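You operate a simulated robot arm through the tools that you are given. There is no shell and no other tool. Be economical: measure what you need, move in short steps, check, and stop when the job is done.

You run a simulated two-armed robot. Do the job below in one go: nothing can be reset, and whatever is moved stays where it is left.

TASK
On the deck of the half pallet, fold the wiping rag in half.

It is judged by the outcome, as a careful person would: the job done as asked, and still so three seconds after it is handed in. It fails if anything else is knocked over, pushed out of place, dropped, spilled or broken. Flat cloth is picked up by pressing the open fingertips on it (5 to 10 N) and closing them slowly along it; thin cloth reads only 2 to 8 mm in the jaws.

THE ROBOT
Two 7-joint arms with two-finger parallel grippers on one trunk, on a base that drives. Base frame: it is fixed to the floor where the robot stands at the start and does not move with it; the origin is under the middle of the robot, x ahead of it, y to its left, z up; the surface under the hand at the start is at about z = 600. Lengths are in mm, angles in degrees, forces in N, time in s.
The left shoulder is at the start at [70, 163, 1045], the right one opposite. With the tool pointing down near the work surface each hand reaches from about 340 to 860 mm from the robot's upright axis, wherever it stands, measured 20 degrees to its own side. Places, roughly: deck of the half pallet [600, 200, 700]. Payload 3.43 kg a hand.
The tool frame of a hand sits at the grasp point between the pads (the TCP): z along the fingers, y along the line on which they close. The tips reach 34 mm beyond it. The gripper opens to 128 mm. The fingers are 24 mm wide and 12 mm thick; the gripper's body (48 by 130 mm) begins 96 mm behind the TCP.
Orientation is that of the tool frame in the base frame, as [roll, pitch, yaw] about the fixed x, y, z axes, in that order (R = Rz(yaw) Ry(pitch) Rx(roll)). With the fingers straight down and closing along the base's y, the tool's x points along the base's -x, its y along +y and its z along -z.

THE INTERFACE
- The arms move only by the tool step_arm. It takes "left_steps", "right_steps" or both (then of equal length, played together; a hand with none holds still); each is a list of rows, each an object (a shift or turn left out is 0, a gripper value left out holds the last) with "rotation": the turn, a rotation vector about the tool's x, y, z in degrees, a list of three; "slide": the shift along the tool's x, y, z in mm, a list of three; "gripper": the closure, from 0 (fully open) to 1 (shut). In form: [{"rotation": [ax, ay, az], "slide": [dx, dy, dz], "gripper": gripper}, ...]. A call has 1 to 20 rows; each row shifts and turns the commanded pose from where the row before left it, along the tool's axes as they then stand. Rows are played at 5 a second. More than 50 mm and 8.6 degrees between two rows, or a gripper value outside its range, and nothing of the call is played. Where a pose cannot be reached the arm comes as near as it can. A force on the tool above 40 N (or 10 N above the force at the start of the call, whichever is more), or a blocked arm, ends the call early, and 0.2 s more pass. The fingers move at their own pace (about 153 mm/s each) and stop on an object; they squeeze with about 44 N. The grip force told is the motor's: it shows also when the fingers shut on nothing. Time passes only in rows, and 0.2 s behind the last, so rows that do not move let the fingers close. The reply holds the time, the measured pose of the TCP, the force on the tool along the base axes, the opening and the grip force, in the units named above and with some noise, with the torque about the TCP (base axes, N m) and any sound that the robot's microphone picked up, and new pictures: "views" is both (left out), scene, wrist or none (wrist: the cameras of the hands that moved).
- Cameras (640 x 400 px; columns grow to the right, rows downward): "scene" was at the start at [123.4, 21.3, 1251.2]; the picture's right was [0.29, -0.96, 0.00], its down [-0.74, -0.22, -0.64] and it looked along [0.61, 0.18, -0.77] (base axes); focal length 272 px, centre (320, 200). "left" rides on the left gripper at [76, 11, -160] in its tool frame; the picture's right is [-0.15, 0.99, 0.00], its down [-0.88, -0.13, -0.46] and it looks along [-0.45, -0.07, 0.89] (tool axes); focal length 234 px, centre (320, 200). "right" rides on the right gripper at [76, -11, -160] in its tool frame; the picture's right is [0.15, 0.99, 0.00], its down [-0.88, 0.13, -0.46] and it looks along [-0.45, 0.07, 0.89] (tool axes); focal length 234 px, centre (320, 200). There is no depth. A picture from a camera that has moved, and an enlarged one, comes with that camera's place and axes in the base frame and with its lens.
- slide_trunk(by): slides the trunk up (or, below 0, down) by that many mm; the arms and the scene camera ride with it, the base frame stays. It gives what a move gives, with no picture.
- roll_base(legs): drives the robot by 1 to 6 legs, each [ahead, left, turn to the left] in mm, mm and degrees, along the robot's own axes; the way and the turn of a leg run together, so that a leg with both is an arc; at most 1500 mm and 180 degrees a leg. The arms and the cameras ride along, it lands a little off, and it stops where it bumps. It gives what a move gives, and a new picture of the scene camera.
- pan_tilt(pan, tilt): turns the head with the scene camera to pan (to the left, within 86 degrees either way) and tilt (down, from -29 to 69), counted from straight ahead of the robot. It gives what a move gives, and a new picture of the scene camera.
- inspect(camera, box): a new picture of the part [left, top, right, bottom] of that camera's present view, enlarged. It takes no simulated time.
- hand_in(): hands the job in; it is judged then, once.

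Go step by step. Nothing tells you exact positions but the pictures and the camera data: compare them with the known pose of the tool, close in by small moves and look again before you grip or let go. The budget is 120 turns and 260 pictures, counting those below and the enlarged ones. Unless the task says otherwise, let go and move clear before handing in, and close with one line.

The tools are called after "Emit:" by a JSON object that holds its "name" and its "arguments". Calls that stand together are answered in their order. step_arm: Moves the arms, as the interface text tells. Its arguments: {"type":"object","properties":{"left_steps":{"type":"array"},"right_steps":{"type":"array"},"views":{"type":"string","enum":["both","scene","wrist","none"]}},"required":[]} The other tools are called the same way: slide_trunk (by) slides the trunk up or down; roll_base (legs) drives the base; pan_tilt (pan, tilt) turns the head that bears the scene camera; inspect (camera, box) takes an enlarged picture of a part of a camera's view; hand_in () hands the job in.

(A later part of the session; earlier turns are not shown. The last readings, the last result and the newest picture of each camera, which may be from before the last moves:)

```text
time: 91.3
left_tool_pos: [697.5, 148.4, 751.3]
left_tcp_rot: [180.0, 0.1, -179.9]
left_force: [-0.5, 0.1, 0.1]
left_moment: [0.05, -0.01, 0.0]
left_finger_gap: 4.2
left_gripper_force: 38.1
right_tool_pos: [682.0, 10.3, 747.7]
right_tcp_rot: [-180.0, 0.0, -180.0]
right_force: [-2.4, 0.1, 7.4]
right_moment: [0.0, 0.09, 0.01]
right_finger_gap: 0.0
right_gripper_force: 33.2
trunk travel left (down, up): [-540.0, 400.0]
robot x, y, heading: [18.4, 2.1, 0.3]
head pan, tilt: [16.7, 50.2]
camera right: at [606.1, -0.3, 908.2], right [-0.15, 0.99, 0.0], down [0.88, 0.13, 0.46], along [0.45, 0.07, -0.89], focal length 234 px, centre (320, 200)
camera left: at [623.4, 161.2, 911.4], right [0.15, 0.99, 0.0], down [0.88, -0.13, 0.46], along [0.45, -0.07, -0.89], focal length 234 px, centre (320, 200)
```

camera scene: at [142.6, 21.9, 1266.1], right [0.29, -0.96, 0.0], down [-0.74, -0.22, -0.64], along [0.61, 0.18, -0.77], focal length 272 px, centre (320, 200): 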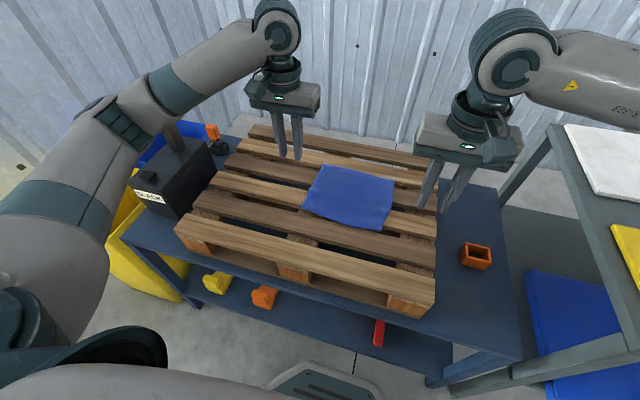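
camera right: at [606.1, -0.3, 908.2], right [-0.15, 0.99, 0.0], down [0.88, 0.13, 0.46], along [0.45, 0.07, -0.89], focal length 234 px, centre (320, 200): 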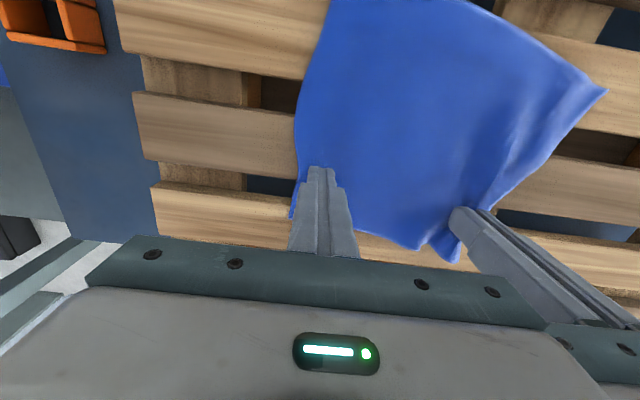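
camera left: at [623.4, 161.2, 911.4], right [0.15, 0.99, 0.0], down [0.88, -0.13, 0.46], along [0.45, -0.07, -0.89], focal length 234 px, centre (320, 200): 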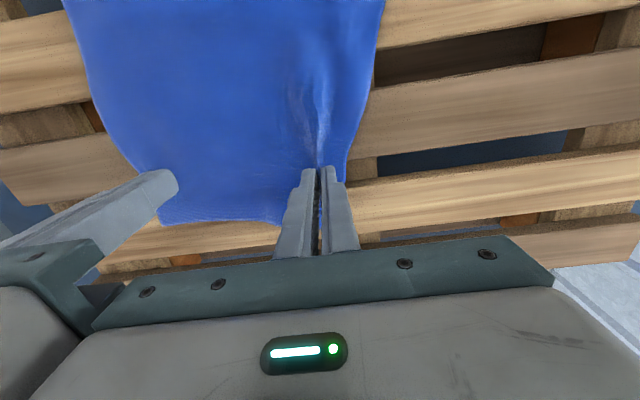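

Both sides moved forward. One more short drag with the right hand.

Emit:
{"name": "step_arm", "arguments": {"right_steps": [{"slide": [0, 0, -8]}, {"slide": [20, 0, 0]}, {"slide": [18, 0, 0]}, {"slide": [0, 0, 5]}, {"slide": [0, 0, 3]}, {"slide": [0, 0, 0.5]}, {}, {"slide": [-4, 0, 0]}, {"slide": [-4, 0, 0]}, {"slide": [-4, 0, 0]}, {"slide": [-4, 0, 0]}, {"slide": [-4, 0, 0]}, {}], "views": "none"}}

Emit:
{"name": "step_arm", "arguments": {"left_steps": [{"slide": [0, 0, 2]}, {"gripper": 0.78}, {}, {"slide": [0, 0, -10]}, {"slide": [0, 10, -25]}, {"slide": [0, 20, -30]}, {"slide": [0, 20, -30]}, {}], "right_steps": [{}, {"slide": [0, 0, -5]}, {"slide": [0, 0, -10]}, {"slide": [0, -10, -20]}, {"slide": [0, -20, -25]}, {"slide": [0, -20, -30]}, {"slide": [0, -20, -10]}, {}], "views": "both"}}

Emit:
{"name": "inspect", "arguments": {"camera": "left", "box": [60, 90, 380, 290]}}

```text
time: 94.1
left_tool_pos: [696.3, 148.5, 752.4]
left_tcp_rot: [-179.9, 0.2, -180.0]
left_force: [1.2, 0.7, 0.1]
left_moment: [0.04, 0.03, 0.01]
left_finger_gap: 4.0
left_gripper_force: 38.3
right_tool_pos: [662.5, 8.5, 747.3]
right_tcp_rot: [-180.0, 0.0, -179.8]
right_force: [-5.3, 0.9, 17.4]
right_moment: [0.0, 0.19, 0.0]
right_finger_gap: 0.1
right_gripper_force: 33.2
trunk travel left (down, up): [-540.0, 400.0]
robot x, y, heading: [19.2, -0.5, -0.0]
head pan, tilt: [16.7, 50.2]
```

```text
time: 95.9
left_tool_pos: [700.8, 199.2, 844.3]
left_tcp_rot: [-180.0, 0.0, 180.0]
left_force: [0.2, -1.0, -0.5]
left_moment: [-0.01, -0.01, 0.0]
left_finger_gap: 28.0
left_gripper_force: 0.0
right_tool_pos: [663.8, -60.0, 847.6]
right_tcp_rot: [-180.0, -0.1, -179.9]
right_force: [-0.6, 0.6, -0.4]
right_moment: [0.0, -0.01, -0.03]
right_finger_gap: 0.0
right_gripper_force: 33.4
trunk travel left (down, up): [-540.0, 400.0]
robot x, y, heading: [20.3, 0.4, 0.2]
head pan, tilt: [16.7, 50.2]
camera scene: at [142.6, 22.6, 1266.1], right [0.29, -0.96, 0.0], down [-0.74, -0.22, -0.64], along [0.61, 0.18, -0.77], focal length 272 px, centre (320, 200)
camera right: at [588.8, -70.3, 1008.2], right [-0.15, 0.99, 0.0], down [0.88, 0.13, 0.45], along [0.45, 0.07, -0.89], focal length 234 px, centre (320, 200)
camera left: at [625.5, 211.2, 1003.3], right [0.15, 0.99, 0.0], down [0.88, -0.13, 0.46], along [0.45, -0.07, -0.89], focal length 234 px, centre (320, 200)
```

scene: 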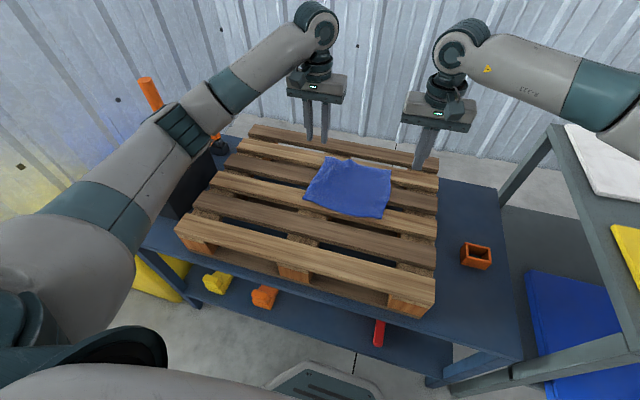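
right: 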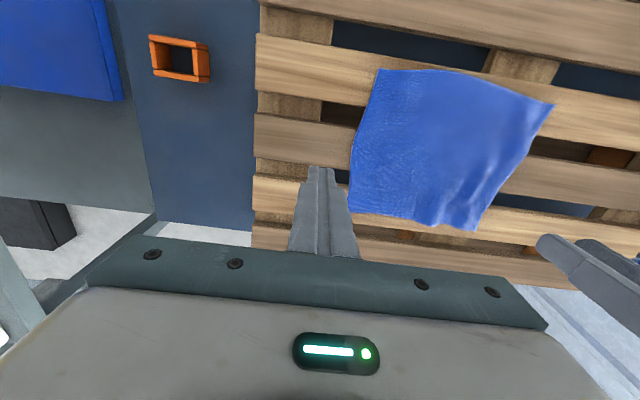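
left: 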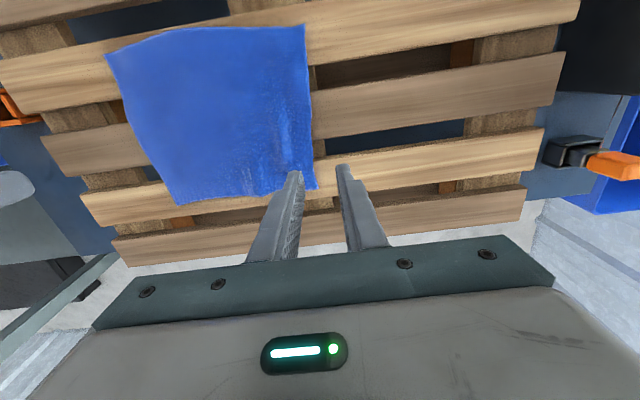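

```text
2.00 times, centred on (220, 190) of left
camera zoom: at [625.5, 211.2, 1003.3], right [0.15, 0.99, 0.0], down [0.88, -0.13, 0.46], along [0.45, -0.07, -0.89], focal length 468 px, centre (520, 220)
```

zoom: 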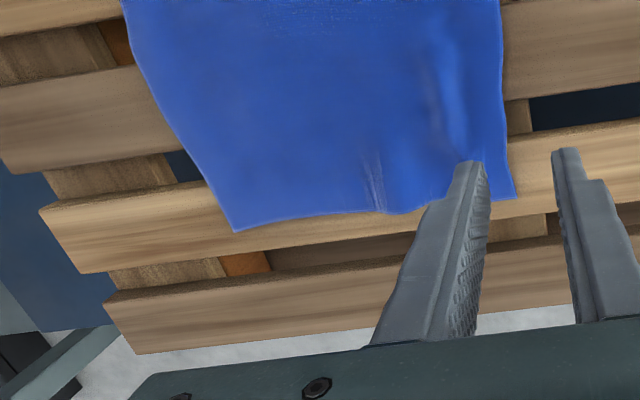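

The rag now lies at about x 570–752, y −6–195, with its far edge on the slat. I'll nudge the base ahead 25 mm, then set both hands just above the far edge, tilted slightly back.

Emit:
{"name": "roll_base", "arguments": {"legs": [[25, 0, 0]]}}

Emit:
{"name": "step_arm", "arguments": {"left_steps": [{"slide": [-5.5, -10.3, 17.3], "gripper": 0.78}, {"slide": [-5.5, -10.3, 17.3]}, {"slide": [-5.5, -10.3, 17.3]}, {"slide": [-5.5, -10.3, 17.3]}, {"rotation": [0, 5, 0]}, {"rotation": [0, 5, 0]}, {}], "right_steps": [{"slide": [-14.8, 21, 18], "gripper": 0.78}, {"slide": [-14.8, 21, 18]}, {"slide": [-14.8, 21, 18]}, {"slide": [-14.8, 21, 18]}, {"rotation": [0, 5, 0]}, {"rotation": [0, 5, 0]}, {}], "views": "wrist"}}

```text
time: 96.7
left_tool_pos: [724.4, 199.5, 843.5]
left_tcp_rot: [-180.0, 0.0, 179.9]
left_force: [-0.7, 0.7, -0.2]
left_moment: [0.0, 0.02, -0.01]
left_finger_gap: 28.3
left_gripper_force: 0.1
right_tool_pos: [688.1, -59.4, 848.7]
right_tcp_rot: [-179.9, -0.1, -179.9]
right_force: [0.9, -0.3, 0.1]
right_moment: [-0.03, -0.01, 0.01]
right_finger_gap: 0.1
right_gripper_force: 33.3
trunk travel left (down, up): [-540.0, 400.0]
robot x, y, heading: [43.1, 0.4, 0.2]
head pan, tilt: [16.7, 50.2]
camera scene: at [166.8, 22.4, 1266.3], right [0.29, -0.96, 0.0], down [-0.74, -0.22, -0.64], along [0.61, 0.19, -0.77], focal length 272 px, centre (320, 200)
```

scene: 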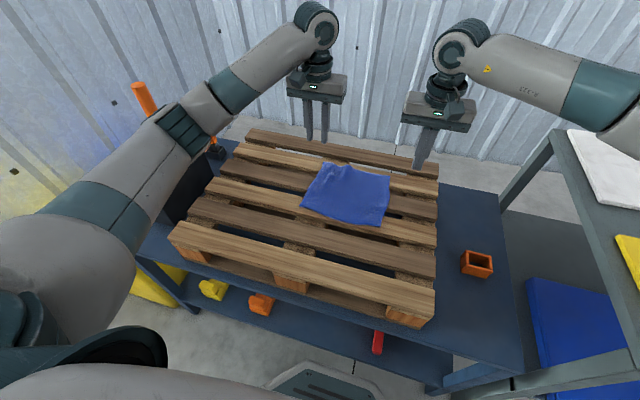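

```text
time: 98.3
left_tool_pos: [745.7, 158.7, 774.9]
left_tcp_rot: [-179.9, -9.9, 180.0]
left_force: [-0.2, -0.7, 0.4]
left_moment: [0.05, 0.02, -0.02]
left_finger_gap: 28.2
left_gripper_force: 0.0
right_tool_pos: [746.2, 26.2, 775.8]
right_tcp_rot: [-180.0, -10.1, -179.8]
right_force: [0.3, 0.3, -0.3]
right_moment: [0.01, -0.04, -0.02]
right_finger_gap: 28.2
right_gripper_force: 0.1
trunk travel left (down, up): [-540.0, 400.0]
robot x, y, heading: [45.6, 0.6, 0.1]
head pan, tilt: [16.7, 50.2]
camera right: at [700.8, 15.5, 947.7], right [-0.15, 0.99, 0.03], down [0.95, 0.13, 0.29], along [0.29, 0.07, -0.96], focal length 234 px, centre (320, 200)
camera left: at [700.4, 169.7, 945.2], right [0.14, 0.99, -0.02], down [0.95, -0.13, 0.3], along [0.29, -0.07, -0.95], focal length 234 px, centre (320, 200)
```

right: 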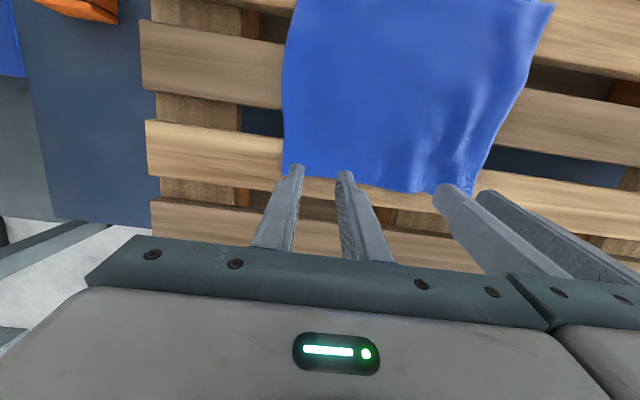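
left: 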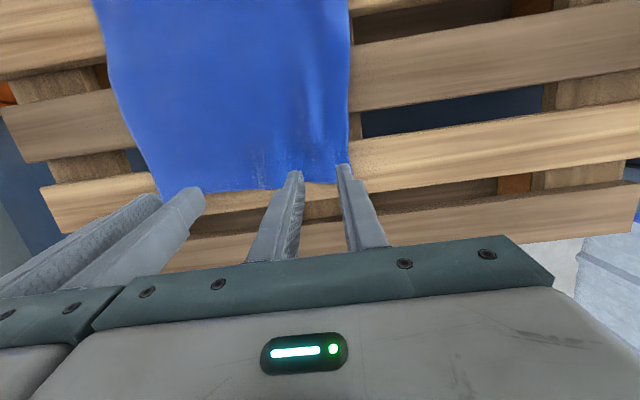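

Aligning a few millimetres over the two far corners and lowering to light contact.

Emit:
{"name": "step_arm", "arguments": {"left_steps": [{"slide": [-4, -3, 8]}, {"slide": [-4, -2.7, 8]}, {"slide": [-3.1, 0, 6.4]}, {}, {}], "right_steps": [{"slide": [-0.8, -2.6, 8]}, {"slide": [-0.7, -2.6, 8]}, {"slide": [-0.7, 0, 8]}, {}, {}], "views": "wrist"}}

```text
time: 99.5
left_tool_pos: [752.3, 153.2, 749.1]
left_tcp_rot: [180.0, -10.0, -180.0]
left_force: [-0.4, -0.1, -0.6]
left_moment: [-0.02, 0.0, 0.0]
left_finger_gap: 28.5
left_gripper_force: 0.1
right_tool_pos: [746.3, 22.1, 751.1]
right_tcp_rot: [-180.0, -10.2, -179.9]
right_force: [-0.8, -0.1, 0.3]
right_moment: [-0.01, -0.01, -0.05]
right_finger_gap: 28.3
right_gripper_force: 0.1
trunk travel left (down, up): [-540.0, 400.0]
robot x, y, heading: [43.4, 1.5, 0.0]
head pan, tilt: [16.7, 50.2]
camera right: at [699.3, 10.5, 923.0], right [-0.15, 0.99, 0.03], down [0.95, 0.13, 0.29], along [0.29, 0.07, -0.96], focal length 234 px, centre (320, 200)
camera left: at [707.2, 164.5, 920.6], right [0.14, 0.99, -0.03], down [0.95, -0.13, 0.3], along [0.29, -0.07, -0.95], focal length 234 px, centre (320, 200)
```

right: 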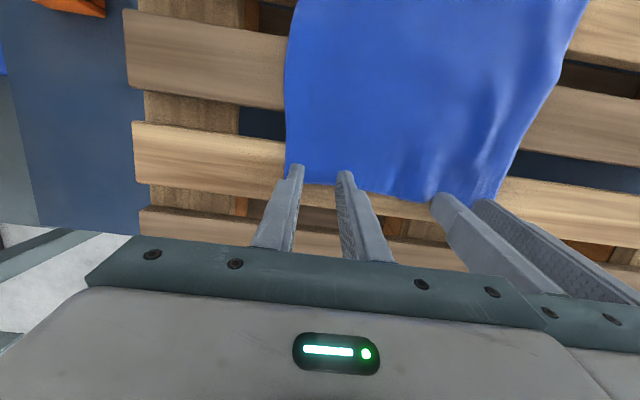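
left: 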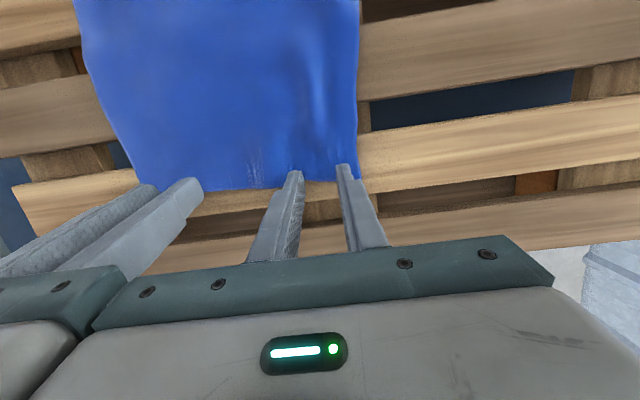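

Emit:
{"name": "step_arm", "arguments": {"left_steps": [{"slide": [0, 0, 2]}, {}, {}], "right_steps": [{"slide": [0, 0, 3]}, {}, {}], "views": "none"}}

```text
time: 100.3
left_tool_pos: [753.5, 153.1, 747.8]
left_tcp_rot: [180.0, -9.9, 180.0]
left_force: [0.9, 0.0, 1.5]
left_moment: [0.03, 0.0, 0.0]
left_finger_gap: 28.0
left_gripper_force: 0.1
right_tool_pos: [744.5, 21.5, 749.0]
right_tcp_rot: [179.9, -10.0, -179.9]
right_force: [1.0, 0.4, 1.7]
right_moment: [0.02, -0.02, -0.02]
right_finger_gap: 28.6
right_gripper_force: 0.1
trunk travel left (down, up): [-540.0, 400.0]
robot x, y, heading: [45.8, 2.6, 0.1]
head pan, tilt: [16.7, 50.2]
```

Emit:
{"name": "step_arm", "arguments": {"left_steps": [{"slide": [0, 0, 1.5]}, {}, {}], "right_steps": [{"slide": [0, 0, 1.4]}, {}, {}], "views": "none"}}

```text
time: 101.1
left_tool_pos: [751.4, 153.0, 747.4]
left_tcp_rot: [-180.0, -9.7, -180.0]
left_force: [1.5, 0.1, 5.8]
left_moment: [0.09, -0.02, -0.04]
left_finger_gap: 28.3
left_gripper_force: 0.1
right_tool_pos: [744.9, 20.3, 749.0]
right_tcp_rot: [-179.9, -10.1, -179.9]
right_force: [2.3, -0.3, 6.9]
right_moment: [-0.02, -0.09, 0.01]
right_finger_gap: 28.2
right_gripper_force: 0.1
trunk travel left (down, up): [-540.0, 400.0]
robot x, y, heading: [43.0, -2.5, 0.0]
head pan, tilt: [16.7, 50.2]
```

Emit:
{"name": "step_arm", "arguments": {"left_steps": [{"slide": [0, 0, 0.9]}, {}, {}, {"gripper": 0.795}, {"gripper": 0.81}, {"gripper": 0.825}, {"gripper": 0.84}, {"gripper": 0.855}, {"gripper": 0.87}, {"gripper": 0.885}, {"gripper": 0.9}, {"gripper": 0.915}, {"gripper": 0.93}, {"gripper": 0.945}, {"gripper": 0.96}, {"gripper": 0.975}, {"gripper": 1.0}, {}, {}], "right_steps": [{"slide": [0, 0, 0.7]}, {}, {}, {"gripper": 0.795}, {"gripper": 0.81}, {"gripper": 0.825}, {"gripper": 0.84}, {"gripper": 0.855}, {"gripper": 0.87}, {"gripper": 0.885}, {"gripper": 0.9}, {"gripper": 0.915}, {"gripper": 0.93}, {"gripper": 0.945}, {"gripper": 0.96}, {"gripper": 0.975}, {"gripper": 1.0}, {}, {}], "views": "wrist"}}

```text
time: 105.1
left_tool_pos: [750.3, 153.1, 746.9]
left_tcp_rot: [-180.0, -9.7, 179.9]
left_force: [0.2, 4.6, 19.6]
left_moment: [0.31, -0.02, 0.0]
left_finger_gap: 3.8
left_gripper_force: 38.7
right_tool_pos: [744.3, 20.1, 747.3]
right_tcp_rot: [-179.9, -9.9, -179.9]
right_force: [-0.1, -0.6, 4.1]
right_moment: [-0.05, -0.03, 0.03]
right_finger_gap: 0.1
right_gripper_force: 33.0
trunk travel left (down, up): [-540.0, 400.0]
robot x, y, heading: [43.8, -0.6, 0.0]
head pan, tilt: [16.7, 50.2]
camera right: at [696.9, 10.0, 919.1], right [-0.15, 0.99, 0.03], down [0.95, 0.13, 0.3], along [0.29, 0.07, -0.95], focal length 234 px, centre (320, 200)
camera left: at [704.6, 164.9, 917.3], right [0.14, 0.99, -0.02], down [0.95, -0.13, 0.3], along [0.29, -0.07, -0.95], focal length 234 px, centre (320, 200)
```

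right: 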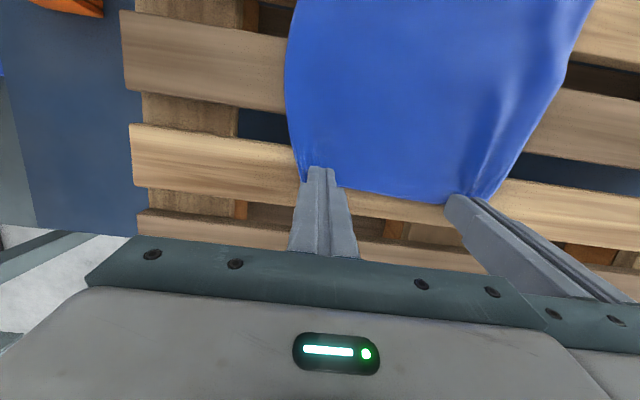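
left: 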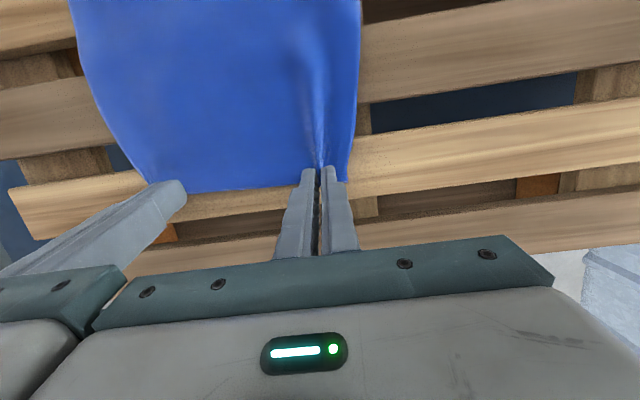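

The left holds; the right tips were too close to the edge. Reopening the right, moving it 8 mm in and trying again.

Emit:
{"name": "step_arm", "arguments": {"left_steps": [{"slide": [0, 0, -1]}, {"slide": [0, 0, -0.5]}, {}, {}, {}, {}, {}], "right_steps": [{"slide": [0, 0, -8]}, {"slide": [8, 0, -3], "gripper": 0.75}, {"slide": [0, 0.5, 0]}, {"slide": [0, 0, 6]}, {"slide": [0, 0, 5]}, {}, {}], "views": "none"}}

Emit:
{"name": "inspect", "arguments": {"camera": "right", "box": [240, 110, 480, 260]}}

```text
time: 106.7
left_tool_pos: [751.9, 152.0, 747.1]
left_tcp_rot: [180.0, -9.9, -180.0]
left_force: [-1.7, 0.1, 4.9]
left_moment: [0.04, 0.08, 0.04]
left_finger_gap: 3.8
left_gripper_force: 39.1
right_tool_pos: [736.6, 20.7, 749.1]
right_tcp_rot: [-180.0, -10.0, -179.9]
right_force: [0.5, -0.7, 3.2]
right_moment: [0.0, -0.03, -0.02]
right_finger_gap: 32.0
right_gripper_force: 0.2
trunk travel left (down, up): [-540.0, 400.0]
robot x, y, heading: [44.6, -1.8, 0.2]
head pan, tilt: [16.7, 50.2]
```

```text
2.67 times, centred on (360, 185) of right
camera zoom: at [689.9, 9.5, 920.0], right [-0.15, 0.99, 0.03], down [0.95, 0.13, 0.3], along [0.29, 0.07, -0.95], focal length 624 px, centre (213, 240)
```

zoom: 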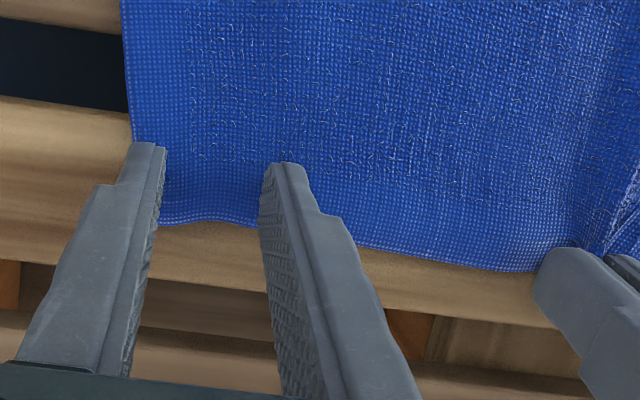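

The left hand is holding, so I'll lean it 7° outward to make room, then shift the right hand 6 mm inward.

Emit:
{"name": "step_arm", "arguments": {"left_steps": [{"rotation": [3.5, 0, 0], "slide": [0, 0, -1]}, {"rotation": [3.5, 0, 0], "slide": [0, 0, -1]}, {}, {}, {}, {}, {}], "right_steps": [{"slide": [0, 0, -4]}, {}, {"slide": [0, 3, 0], "gripper": 0.74}, {"slide": [0, 3.5, 0]}, {"slide": [0, 0, 4.5]}, {}, {}], "views": "none"}}

Emit:
{"name": "inspect", "arguments": {"camera": "right", "box": [240, 110, 480, 260]}}

```text
time: 108.3
left_tool_pos: [752.3, 151.7, 749.4]
left_tcp_rot: [-173.0, -9.8, -180.0]
left_force: [1.2, 0.9, 0.8]
left_moment: [0.07, -0.04, 0.01]
left_finger_gap: 3.9
left_gripper_force: 38.0
right_tool_pos: [736.8, 26.8, 749.4]
right_tcp_rot: [-180.0, -9.9, -179.9]
right_force: [1.9, -0.1, 4.6]
right_moment: [0.04, -0.11, -0.02]
right_finger_gap: 33.2
right_gripper_force: 0.0
trunk travel left (down, up): [-540.0, 400.0]
robot x, y, heading: [43.3, 2.3, 0.0]
head pan, tilt: [16.7, 50.2]
```

```text
2.67 times, centred on (360, 185) of right
camera zoom: at [690.4, 16.0, 920.0], right [-0.15, 0.99, 0.03], down [0.95, 0.13, 0.3], along [0.29, 0.07, -0.95], focal length 624 px, centre (213, 240)
```

zoom: 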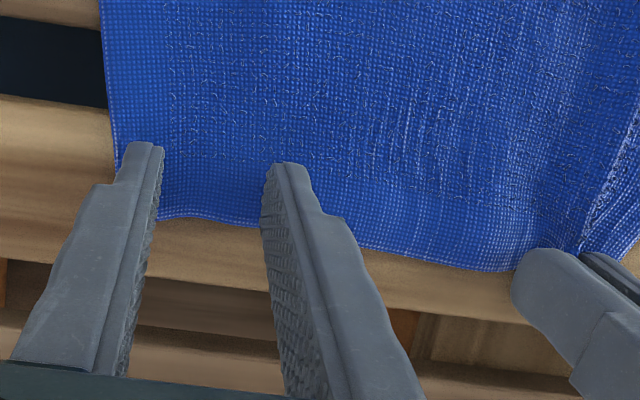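

Good placement now. Pressing slightly more and closing.

Emit:
{"name": "step_arm", "arguments": {"right_steps": [{"slide": [0, 0, 0.9]}, {}, {"gripper": 0.755}, {"gripper": 0.77}, {"gripper": 0.785}, {"gripper": 0.8}, {"gripper": 0.815}, {"gripper": 0.83}, {"gripper": 0.845}, {"gripper": 0.86}, {"gripper": 0.875}, {"gripper": 0.89}, {"gripper": 0.905}, {"gripper": 0.92}, {"gripper": 0.94}, {"gripper": 0.96}, {"gripper": 0.98}, {"gripper": 1.0}, {}, {}], "views": "wrist"}}

```text
time: 112.5
left_tool_pos: [752.1, 151.3, 749.4]
left_tcp_rot: [-173.1, -9.9, -179.9]
left_force: [0.4, 0.3, 0.4]
left_moment: [0.08, 0.0, -0.01]
left_finger_gap: 3.8
left_gripper_force: 38.6
right_tool_pos: [736.7, 25.2, 747.6]
right_tcp_rot: [179.8, -10.0, -179.9]
right_force: [0.7, -1.0, 17.0]
right_moment: [0.02, -0.1, -0.06]
right_finger_gap: 0.2
right_gripper_force: 33.0
trunk travel left (down, up): [-540.0, 400.0]
robot x, y, heading: [43.1, -0.1, -0.1]
head pan, tilt: [16.7, 50.2]
camera right: at [689.7, 15.8, 919.4], right [-0.15, 0.99, 0.03], down [0.95, 0.13, 0.3], along [0.29, 0.07, -0.95], focal length 234 px, centre (320, 200)
```

right: 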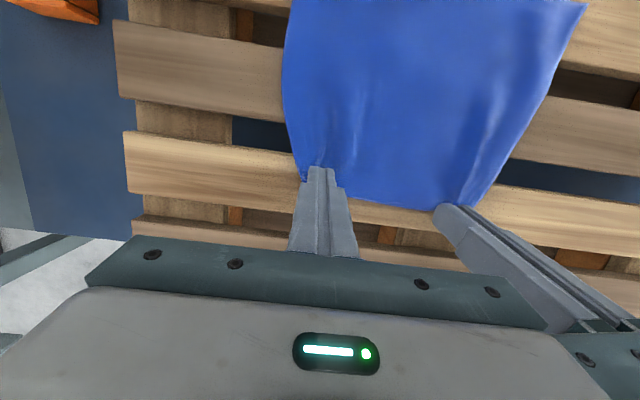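

Slipped again; a wider gap buckles better. Leaning the left 4° more and retrying the right with a 44 mm gap.

Emit:
{"name": "step_arm", "arguments": {"left_steps": [{"rotation": [4, 0, 0]}, {}, {}, {}, {}, {}, {}, {}], "right_steps": [{"slide": [0, 0, -8]}, {"slide": [2, 0, -4], "gripper": 0.655}, {"slide": [0, 3, 0]}, {"slide": [0, 3, 0]}, {"slide": [0, 0, 6]}, {"slide": [0, 0, 5]}, {}, {}], "views": "none"}}

Emit:
{"name": "inspect", "arguments": {"camera": "right", "box": [240, 110, 480, 260]}}

```text
time: 114.3
left_tool_pos: [752.7, 152.5, 748.0]
left_tcp_rot: [-169.0, -9.9, 179.9]
left_force: [-0.4, 0.0, 1.1]
left_moment: [0.13, 0.0, 0.01]
left_finger_gap: 3.7
left_gripper_force: 37.8
right_tool_pos: [734.6, 32.8, 748.5]
right_tcp_rot: [180.0, -9.9, -179.9]
right_force: [3.4, 0.2, 10.7]
right_moment: [0.04, -0.17, -0.02]
right_finger_gap: 44.1
right_gripper_force: 0.1
trunk travel left (down, up): [-540.0, 400.0]
robot x, y, heading: [46.0, 0.8, 0.1]
head pan, tilt: [16.7, 50.2]
```

```text
2.67 times, centred on (360, 185) of right
camera zoom: at [687.8, 22.6, 919.6], right [-0.15, 0.99, 0.03], down [0.95, 0.13, 0.3], along [0.29, 0.07, -0.95], focal length 624 px, centre (213, 240)
```

zoom: 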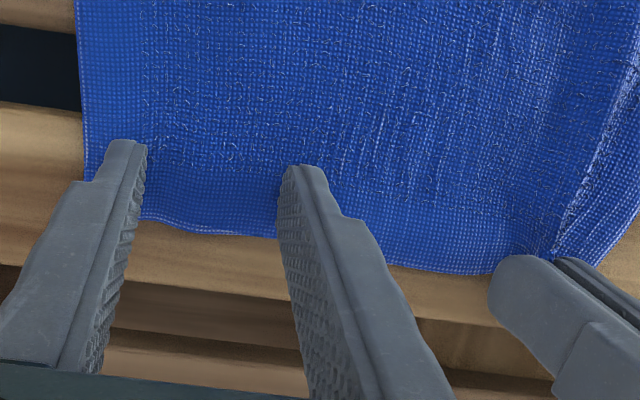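

Emit:
{"name": "step_arm", "arguments": {"right_steps": [{"gripper": 0.67}, {"gripper": 0.685}, {"gripper": 0.7}, {"gripper": 0.715}, {"gripper": 0.73}, {"gripper": 0.745}, {"gripper": 0.76}, {"gripper": 0.775}, {"gripper": 0.79}, {"gripper": 0.805}, {"gripper": 0.82}, {"gripper": 0.835}, {"gripper": 0.85}, {"gripper": 0.865}, {"gripper": 0.88}, {}], "views": "none"}}

Emit:
{"name": "inspect", "arguments": {"camera": "right", "box": [240, 110, 480, 260]}}

```text
time: 117.7
left_tool_pos: [753.3, 152.4, 750.6]
left_tcp_rot: [-169.0, -9.9, 180.0]
left_force: [-0.7, -0.7, 0.6]
left_moment: [0.12, -0.02, -0.01]
left_finger_gap: 3.6
left_gripper_force: 38.2
right_tool_pos: [734.1, 32.5, 747.2]
right_tcp_rot: [-179.9, -10.0, -179.9]
right_force: [0.0, 0.1, 13.4]
right_moment: [0.04, -0.09, 0.03]
right_finger_gap: 13.6
right_gripper_force: 0.0
trunk travel left (down, up): [-540.0, 400.0]
robot x, y, heading: [46.7, -1.2, 0.1]
head pan, tilt: [16.7, 50.2]
```

```text
2.67 times, centred on (360, 185) of right
camera zoom: at [687.2, 22.5, 919.4], right [-0.15, 0.99, 0.03], down [0.95, 0.13, 0.3], along [0.29, 0.07, -0.95], focal length 624 px, centre (213, 240)
```

zoom: 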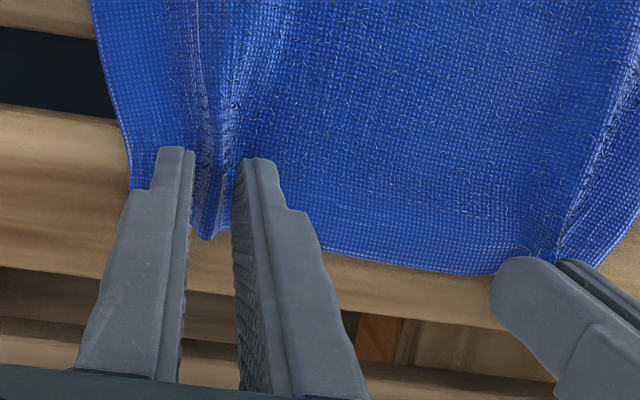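

A clear ridge stands between the tips. Finishing the close.

Emit:
{"name": "step_arm", "arguments": {"right_steps": [{"gripper": 0.89}, {"gripper": 0.9}, {"gripper": 0.91}, {"gripper": 0.92}, {"gripper": 0.93}, {"gripper": 0.94}, {"gripper": 0.95}, {"gripper": 0.96}, {"gripper": 0.97}, {"gripper": 1.0}, {}, {}], "views": "none"}}

Emit:
{"name": "inspect", "arguments": {"camera": "right", "box": [240, 110, 480, 260]}}

```text
time: 120.3
left_tool_pos: [752.1, 151.6, 750.1]
left_tcp_rot: [-168.9, -9.9, -180.0]
left_force: [-0.7, -2.7, 0.8]
left_moment: [-0.01, 0.0, 0.02]
left_finger_gap: 3.8
left_gripper_force: 38.2
right_tool_pos: [732.1, 33.8, 747.7]
right_tcp_rot: [-180.0, -10.0, -179.9]
right_force: [-1.3, 1.2, 13.6]
right_moment: [0.07, -0.01, -0.02]
right_finger_gap: 4.2
right_gripper_force: 38.2
trunk travel left (down, up): [-540.0, 400.0]
robot x, y, heading: [41.8, -1.9, 0.2]
head pan, tilt: [16.7, 50.2]
```

```text
2.67 times, centred on (360, 185) of right
camera zoom: at [687.2, 22.6, 919.3], right [-0.15, 0.99, 0.03], down [0.95, 0.13, 0.3], along [0.29, 0.07, -0.95], focal length 624 px, centre (213, 240)
```

zoom: 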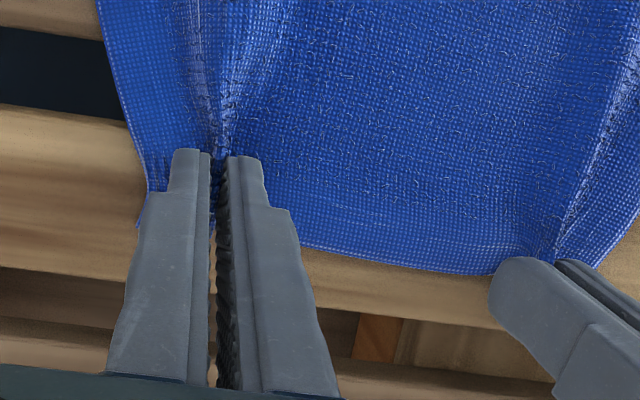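

Both hands now hold the far edge (3.8 and 4.2 mm). I'll carry it up and back over toward the robot, turning the wrists forward as it goes.

Emit:
{"name": "step_arm", "arguments": {"left_steps": [{"slide": [4.75, -1.75, -9.0], "rotation": [0, -3.2, 0.6]}, {"slide": [4.75, -1.75, -9.0], "rotation": [0, -3.2, 0.6]}, {"slide": [6.1, -1.66, -8.6], "rotation": [0, -3.2, 0.6]}, {"slide": [6.1, -1.66, -8.6], "rotation": [0, -3.2, 0.6]}, {"slide": [7.4, -1.5, -7.8], "rotation": [0, -3.2, 0.6]}, {"slide": [7.4, -1.5, -7.8], "rotation": [0, -3.2, 0.6]}, {"slide": [8.45, -1.35, -7.0], "rotation": [0, -3.2, 0.6]}, {"slide": [8.45, -1.35, -7.0], "rotation": [0, -3.2, 0.6]}], "right_steps": [{"slide": [4.75, 0, -9.2], "rotation": [0, -3.25, 0]}, {"slide": [4.75, 0, -9.2], "rotation": [0, -3.25, 0]}, {"slide": [6.1, 0, -8.75], "rotation": [0, -3.25, 0]}, {"slide": [6.1, 0, -8.75], "rotation": [0, -3.25, 0]}, {"slide": [7.4, 0, -7.95], "rotation": [0, -3.25, 0]}, {"slide": [7.4, 0, -7.95], "rotation": [0, -3.25, 0]}, {"slide": [8.45, 0, -7.1], "rotation": [0, -3.25, 0]}, {"slide": [8.45, 0, -7.1], "rotation": [0, -3.25, 0]}]}}

```text
time: 122.1
left_tool_pos: [698.5, 154.0, 813.0]
left_tcp_rot: [-169.0, 16.2, -179.7]
left_force: [0.7, -3.4, -0.2]
left_moment: [-0.08, 0.0, 0.04]
left_finger_gap: 3.7
left_gripper_force: 37.9
right_tool_pos: [680.9, 33.0, 811.1]
right_tcp_rot: [-180.0, 15.9, -179.9]
right_force: [0.4, 3.3, 0.6]
right_moment: [0.17, -0.02, 0.03]
right_finger_gap: 4.0
right_gripper_force: 38.3
trunk travel left (down, up): [-540.0, 400.0]
robot x, y, heading: [39.9, 1.4, 0.2]
head pan, tilt: [16.7, 50.2]
camera scene: at [166.0, 22.5, 1266.3], right [0.29, -0.96, 0.0], down [-0.74, -0.22, -0.64], along [0.61, 0.19, -0.77], focal length 272 px, centre (320, 200)
camera right: at [565.2, 22.3, 944.7], right [-0.14, 0.99, -0.04], down [0.72, 0.13, 0.68], along [0.68, 0.07, -0.73], focal length 234 px, centre (320, 200)
camera left: at [584.2, 194.6, 940.6], right [0.19, 0.97, -0.14], down [0.71, -0.04, 0.7], along [0.67, -0.23, -0.7], focal length 234 px, centre (320, 200)
```

scene: 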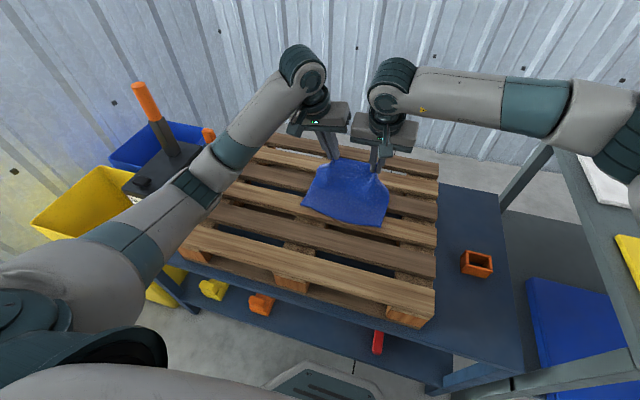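
right: 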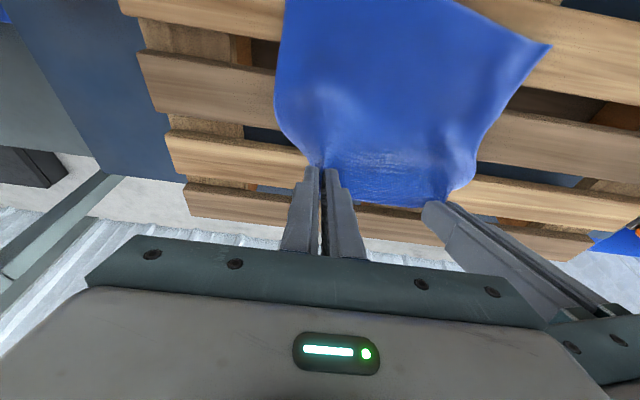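
left: 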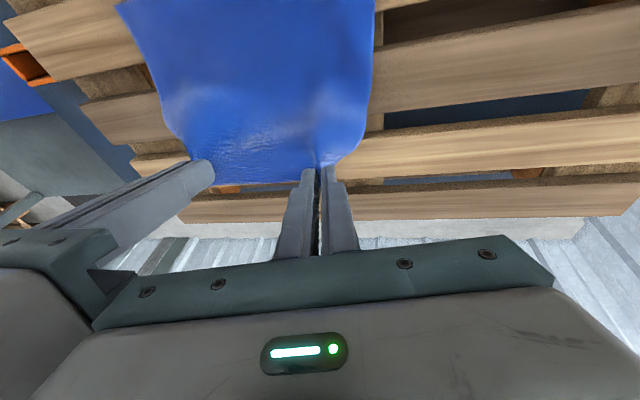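

The edge is up. I'll back the base 75 mm to carry it over, which also draws the elbow away from the box.

Emit:
{"name": "roll_base", "arguments": {"legs": [[-75, 0, 0]]}}

Emit:
{"name": "inspect", "arguments": {"camera": "scene", "box": [270, 120, 430, 220]}}

```text
time: 123.2
left_tool_pos: [623.2, 152.6, 814.2]
left_tcp_rot: [-169.0, 16.2, 180.0]
left_force: [0.4, -4.8, 1.8]
left_moment: [-0.06, -0.02, 0.05]
left_finger_gap: 4.1
left_gripper_force: 38.7
right_tool_pos: [606.6, 32.6, 811.8]
right_tcp_rot: [180.0, 15.9, -179.9]
right_force: [-0.8, 4.1, -0.3]
right_moment: [0.16, -0.01, 0.03]
right_finger_gap: 3.7
right_gripper_force: 38.7
trunk travel left (down, up): [-540.0, 400.0]
robot x, y, heading: [-31.7, 0.6, 0.4]
head pan, tilt: [16.7, 50.2]
camera scene: at [90.0, 22.2, 1266.3], right [0.29, -0.96, 0.0], down [-0.73, -0.22, -0.64], along [0.61, 0.18, -0.77], focal length 272 px, centre (320, 200)
```

scene: 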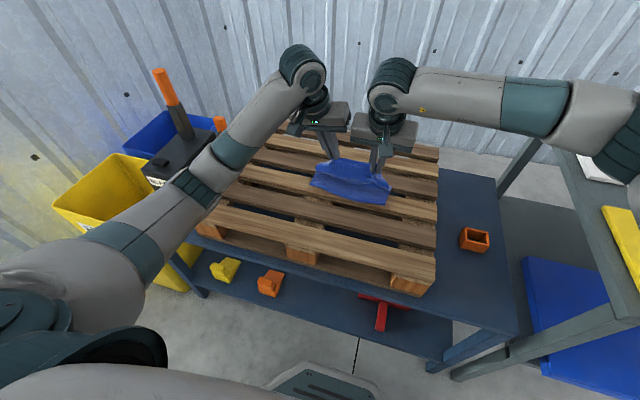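

```text
4.00 times, centred on (350, 170) of scene
camera zoom: at [90.0, 22.2, 1266.3], right [0.29, -0.96, 0.0], down [-0.73, -0.22, -0.64], along [0.61, 0.18, -0.77], focal length 1086 px, centre (200, 320)
```

zoom: 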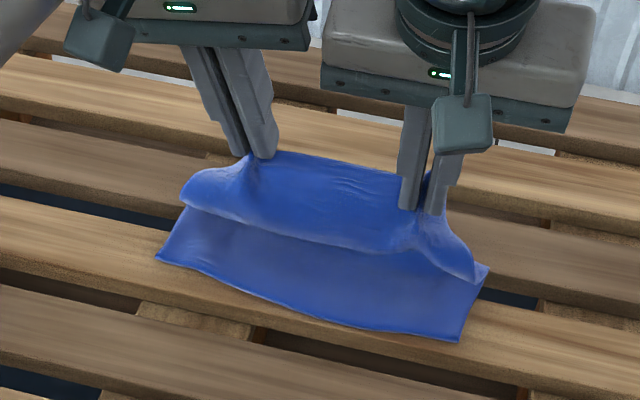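

The edge now drapes forward over the near half in the right direction, and the near edge has stayed put at x≈565–573. I'll lower the tips while continuing to turn the wrists.

Emit:
{"name": "step_arm", "arguments": {"left_steps": [{"slide": [5.95, 1.25, 6.5], "rotation": [0, -3.2, 0.6]}, {"slide": [6.3, 1.2, 6.1], "rotation": [0, -3.2, 0.6]}, {"slide": [6.65, 1.1, 5.8], "rotation": [0, -3.2, 0.6]}, {"slide": [7, 1.0, 5.4], "rotation": [0, -3.2, 0.6]}, {"slide": [7.3, 1.0, 5.0], "rotation": [0, -3.2, 0.6]}, {}], "right_steps": [{"slide": [5.95, 0, 6.6], "rotation": [0, -3.25, 0]}, {"slide": [6.3, 0, 6.25], "rotation": [0, -3.25, 0]}, {"slide": [6.65, 0, 5.9], "rotation": [0, -3.25, 0]}, {"slide": [7, 0, 5.5], "rotation": [0, -3.25, 0]}, {"slide": [7.3, 0, 5.1], "rotation": [0, -3.25, 0]}, {}], "views": "wrist"}}

Emit:
{"name": "inspect", "arguments": {"camera": "scene", "box": [270, 120, 430, 220]}}

```text
time: 124.6
left_tool_pos: [605.4, 152.4, 772.2]
left_tcp_rot: [-168.9, 32.5, -179.8]
left_force: [-1.0, -2.6, 0.0]
left_moment: [-0.12, 0.04, -0.02]
left_finger_gap: 3.6
left_gripper_force: 38.2
right_tool_pos: [589.0, 32.8, 770.7]
right_tcp_rot: [179.9, 32.2, -179.9]
right_force: [1.0, 3.6, -0.4]
right_moment: [0.11, 0.04, 0.08]
right_finger_gap: 4.0
right_gripper_force: 38.4
trunk travel left (down, up): [-540.0, 400.0]
robot x, y, heading: [-32.5, 0.8, 0.3]
head pan, tilt: [16.7, 50.2]
camera right: at [438.6, 22.1, 866.5], right [-0.13, 0.99, -0.08], down [0.5, 0.13, 0.85], along [0.86, 0.07, -0.51], focal length 234 px, centre (320, 200)
camera left: at [459.6, 194.0, 862.4], right [0.22, 0.97, -0.08], down [0.49, -0.04, 0.87], along [0.84, -0.23, -0.48], focal length 234 px, centre (320, 200)
```

right: 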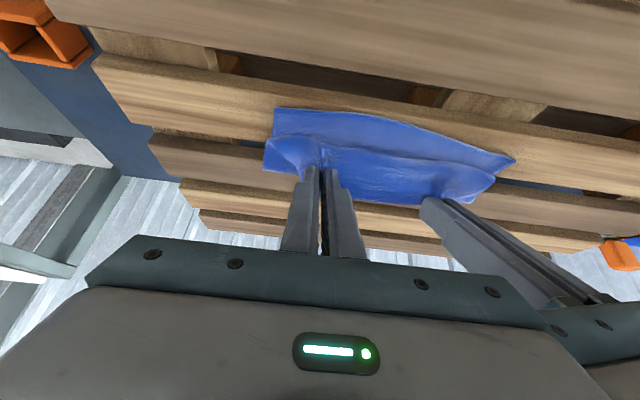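
left: 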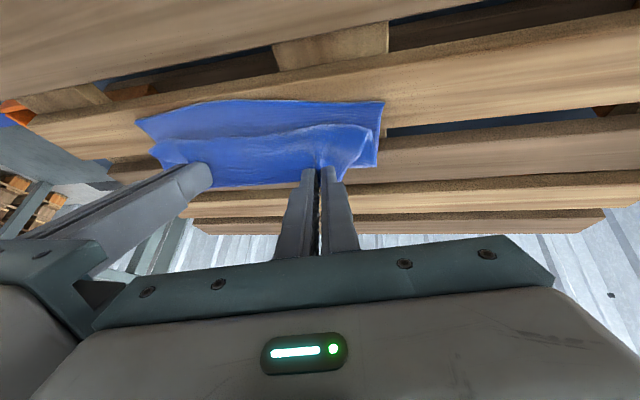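

```text
4.00 times, centred on (350, 170) of scene
camera zoom: at [91.5, 21.9, 1266.2], right [0.29, -0.96, 0.0], down [-0.74, -0.22, -0.64], along [0.61, 0.18, -0.77], focal length 1086 px, centre (200, 320)
```

zoom: 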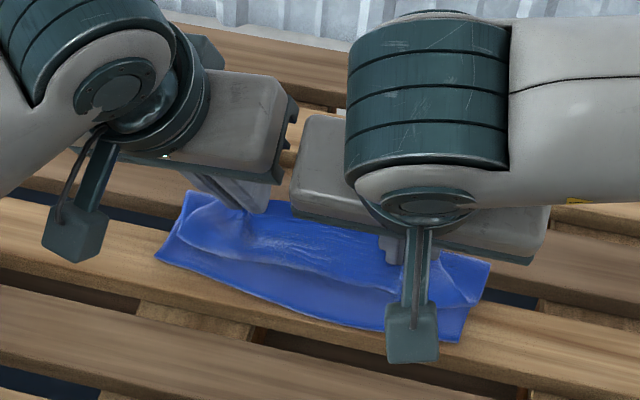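

Nearly there: the hem is about 20 mm short of the near edge and a little above it. Bringing it back 18 mm and down.

Emit:
{"name": "step_arm", "arguments": {"left_steps": [{"slide": [7.2, 0.2, 1.1], "rotation": [0, -1.6, 0.3]}, {"slide": [7.2, 0.2, 1.1], "rotation": [0, -1.6, 0.3]}, {"slide": [7.2, 0.2, 1.1], "rotation": [0, -1.6, 0.3]}, {"slide": [7.2, 0.2, 1.1], "rotation": [0, -1.6, 0.3]}, {}], "right_steps": [{"slide": [7.2, 0, 1.1], "rotation": [0, -1.6, 0]}, {"slide": [7.2, 0, 1.1], "rotation": [0, -1.6, 0]}, {"slide": [7.2, 0, 1.1], "rotation": [0, -1.6, 0]}, {"slide": [7.2, 0, 1.1], "rotation": [0, -1.6, 0]}, {}], "views": "none"}}

Emit:
{"name": "inspect", "arguments": {"camera": "right", "box": [240, 70, 540, 258]}}

Emit:
{"name": "inspect", "arguments": {"camera": "left", "box": [110, 70, 410, 258]}}

```text
time: 125.8
left_tool_pos: [583.2, 151.1, 753.1]
left_tcp_rot: [-168.9, 39.0, -179.7]
left_force: [3.3, -4.8, 9.2]
left_moment: [-0.22, -0.16, 0.0]
left_finger_gap: 3.8
left_gripper_force: 38.6
right_tool_pos: [566.0, 32.1, 752.1]
right_tcp_rot: [179.9, 38.6, -179.9]
right_force: [1.4, 5.0, 6.1]
right_moment: [0.15, -0.12, 0.1]
right_finger_gap: 4.0
right_gripper_force: 38.6
trunk travel left (down, up): [-540.0, 400.0]
robot x, y, heading: [-29.2, 0.8, 0.2]
head pan, tilt: [16.7, 50.2]
```

```text
2.13 times, centred on (390, 164) of right
camera zoom: at [407.5, 21.2, 831.5], right [-0.12, 0.99, -0.09], down [0.4, 0.13, 0.91], along [0.91, 0.07, -0.41], focal length 498 px, centre (171, 277)
```

zoom: 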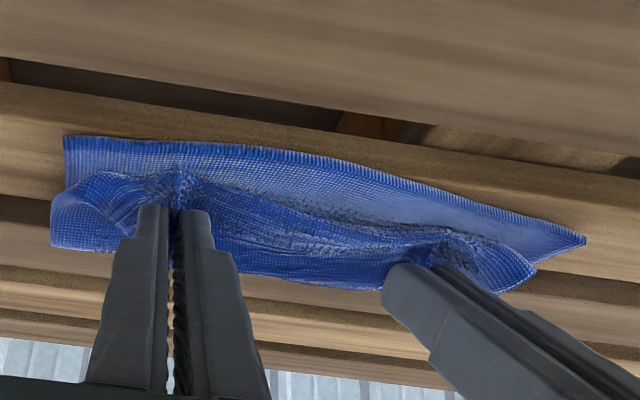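

```text
2.13 times, centred on (260, 164) of left
camera zoom: at [428.4, 193.0, 825.8], right [0.23, 0.97, -0.06], down [0.39, -0.04, 0.92], along [0.89, -0.23, -0.38], focal length 498 px, centre (448, 277)
```

zoom: 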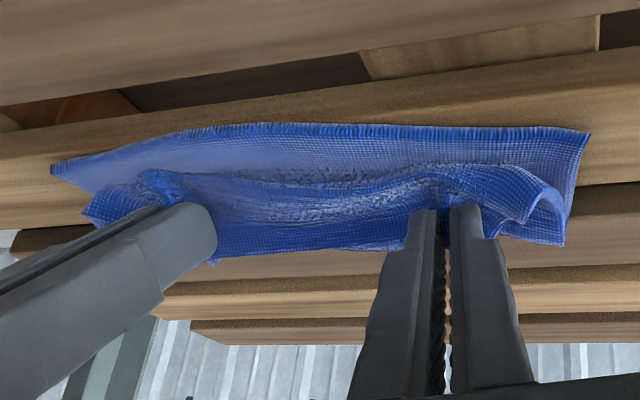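

The edge is down, though the strip in front of the tips seems curled under. I'll raise the tips about 14 mm, so it can spring out, and then release.

Emit:
{"name": "step_arm", "arguments": {"left_steps": [{"slide": [-4.4, -1, -5.4]}, {"slide": [-4.4, -1, -5.4]}, {}, {}], "right_steps": [{"slide": [-4.4, 0, -5.4]}, {"slide": [-4.4, 0, -5.4]}, {}, {}], "views": "none"}}

Emit:
{"name": "inspect", "arguments": {"camera": "right", "box": [240, 70, 540, 258]}}

Emit:
{"name": "inspect", "arguments": {"camera": "left", "box": [110, 70, 410, 258]}}

```text
time: 126.8
left_tool_pos: [582.6, 151.7, 765.9]
left_tcp_rot: [-168.9, 38.8, -179.7]
left_force: [-0.4, -5.6, 0.5]
left_moment: [-0.14, 0.05, 0.02]
left_finger_gap: 3.9
left_gripper_force: 38.3
right_tool_pos: [565.6, 32.9, 766.1]
right_tcp_rot: [179.9, 38.6, -179.9]
right_force: [-0.3, 4.7, -1.0]
right_moment: [0.09, 0.05, 0.13]
right_finger_gap: 4.0
right_gripper_force: 38.3
trunk travel left (down, up): [-540.0, 400.0]
robot x, y, heading: [-32.4, -0.8, 0.2]
head pan, tilt: [16.7, 50.2]
```

```text
2.13 times, centred on (390, 164) of right
camera zoom: at [408.5, 21.6, 845.2], right [-0.12, 0.99, -0.09], down [0.4, 0.13, 0.91], along [0.91, 0.07, -0.41], focal length 498 px, centre (171, 277)
```

zoom: 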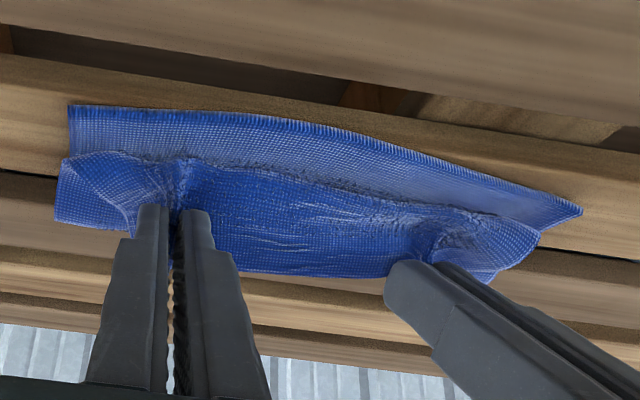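

```text
2.13 times, centred on (260, 164) of left
camera zoom: at [427.6, 193.4, 838.8], right [0.23, 0.97, -0.06], down [0.39, -0.04, 0.92], along [0.89, -0.23, -0.39], focal length 498 px, centre (448, 277)
```

zoom: 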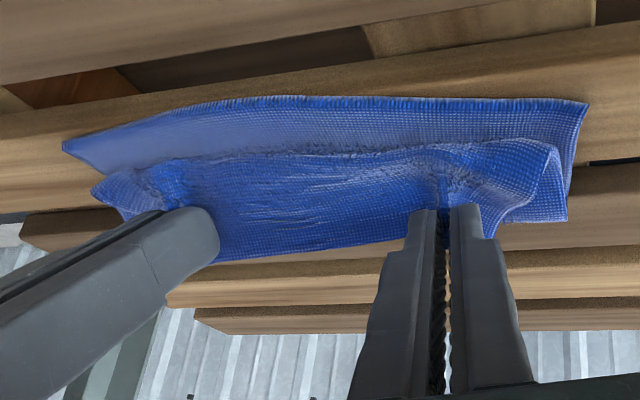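

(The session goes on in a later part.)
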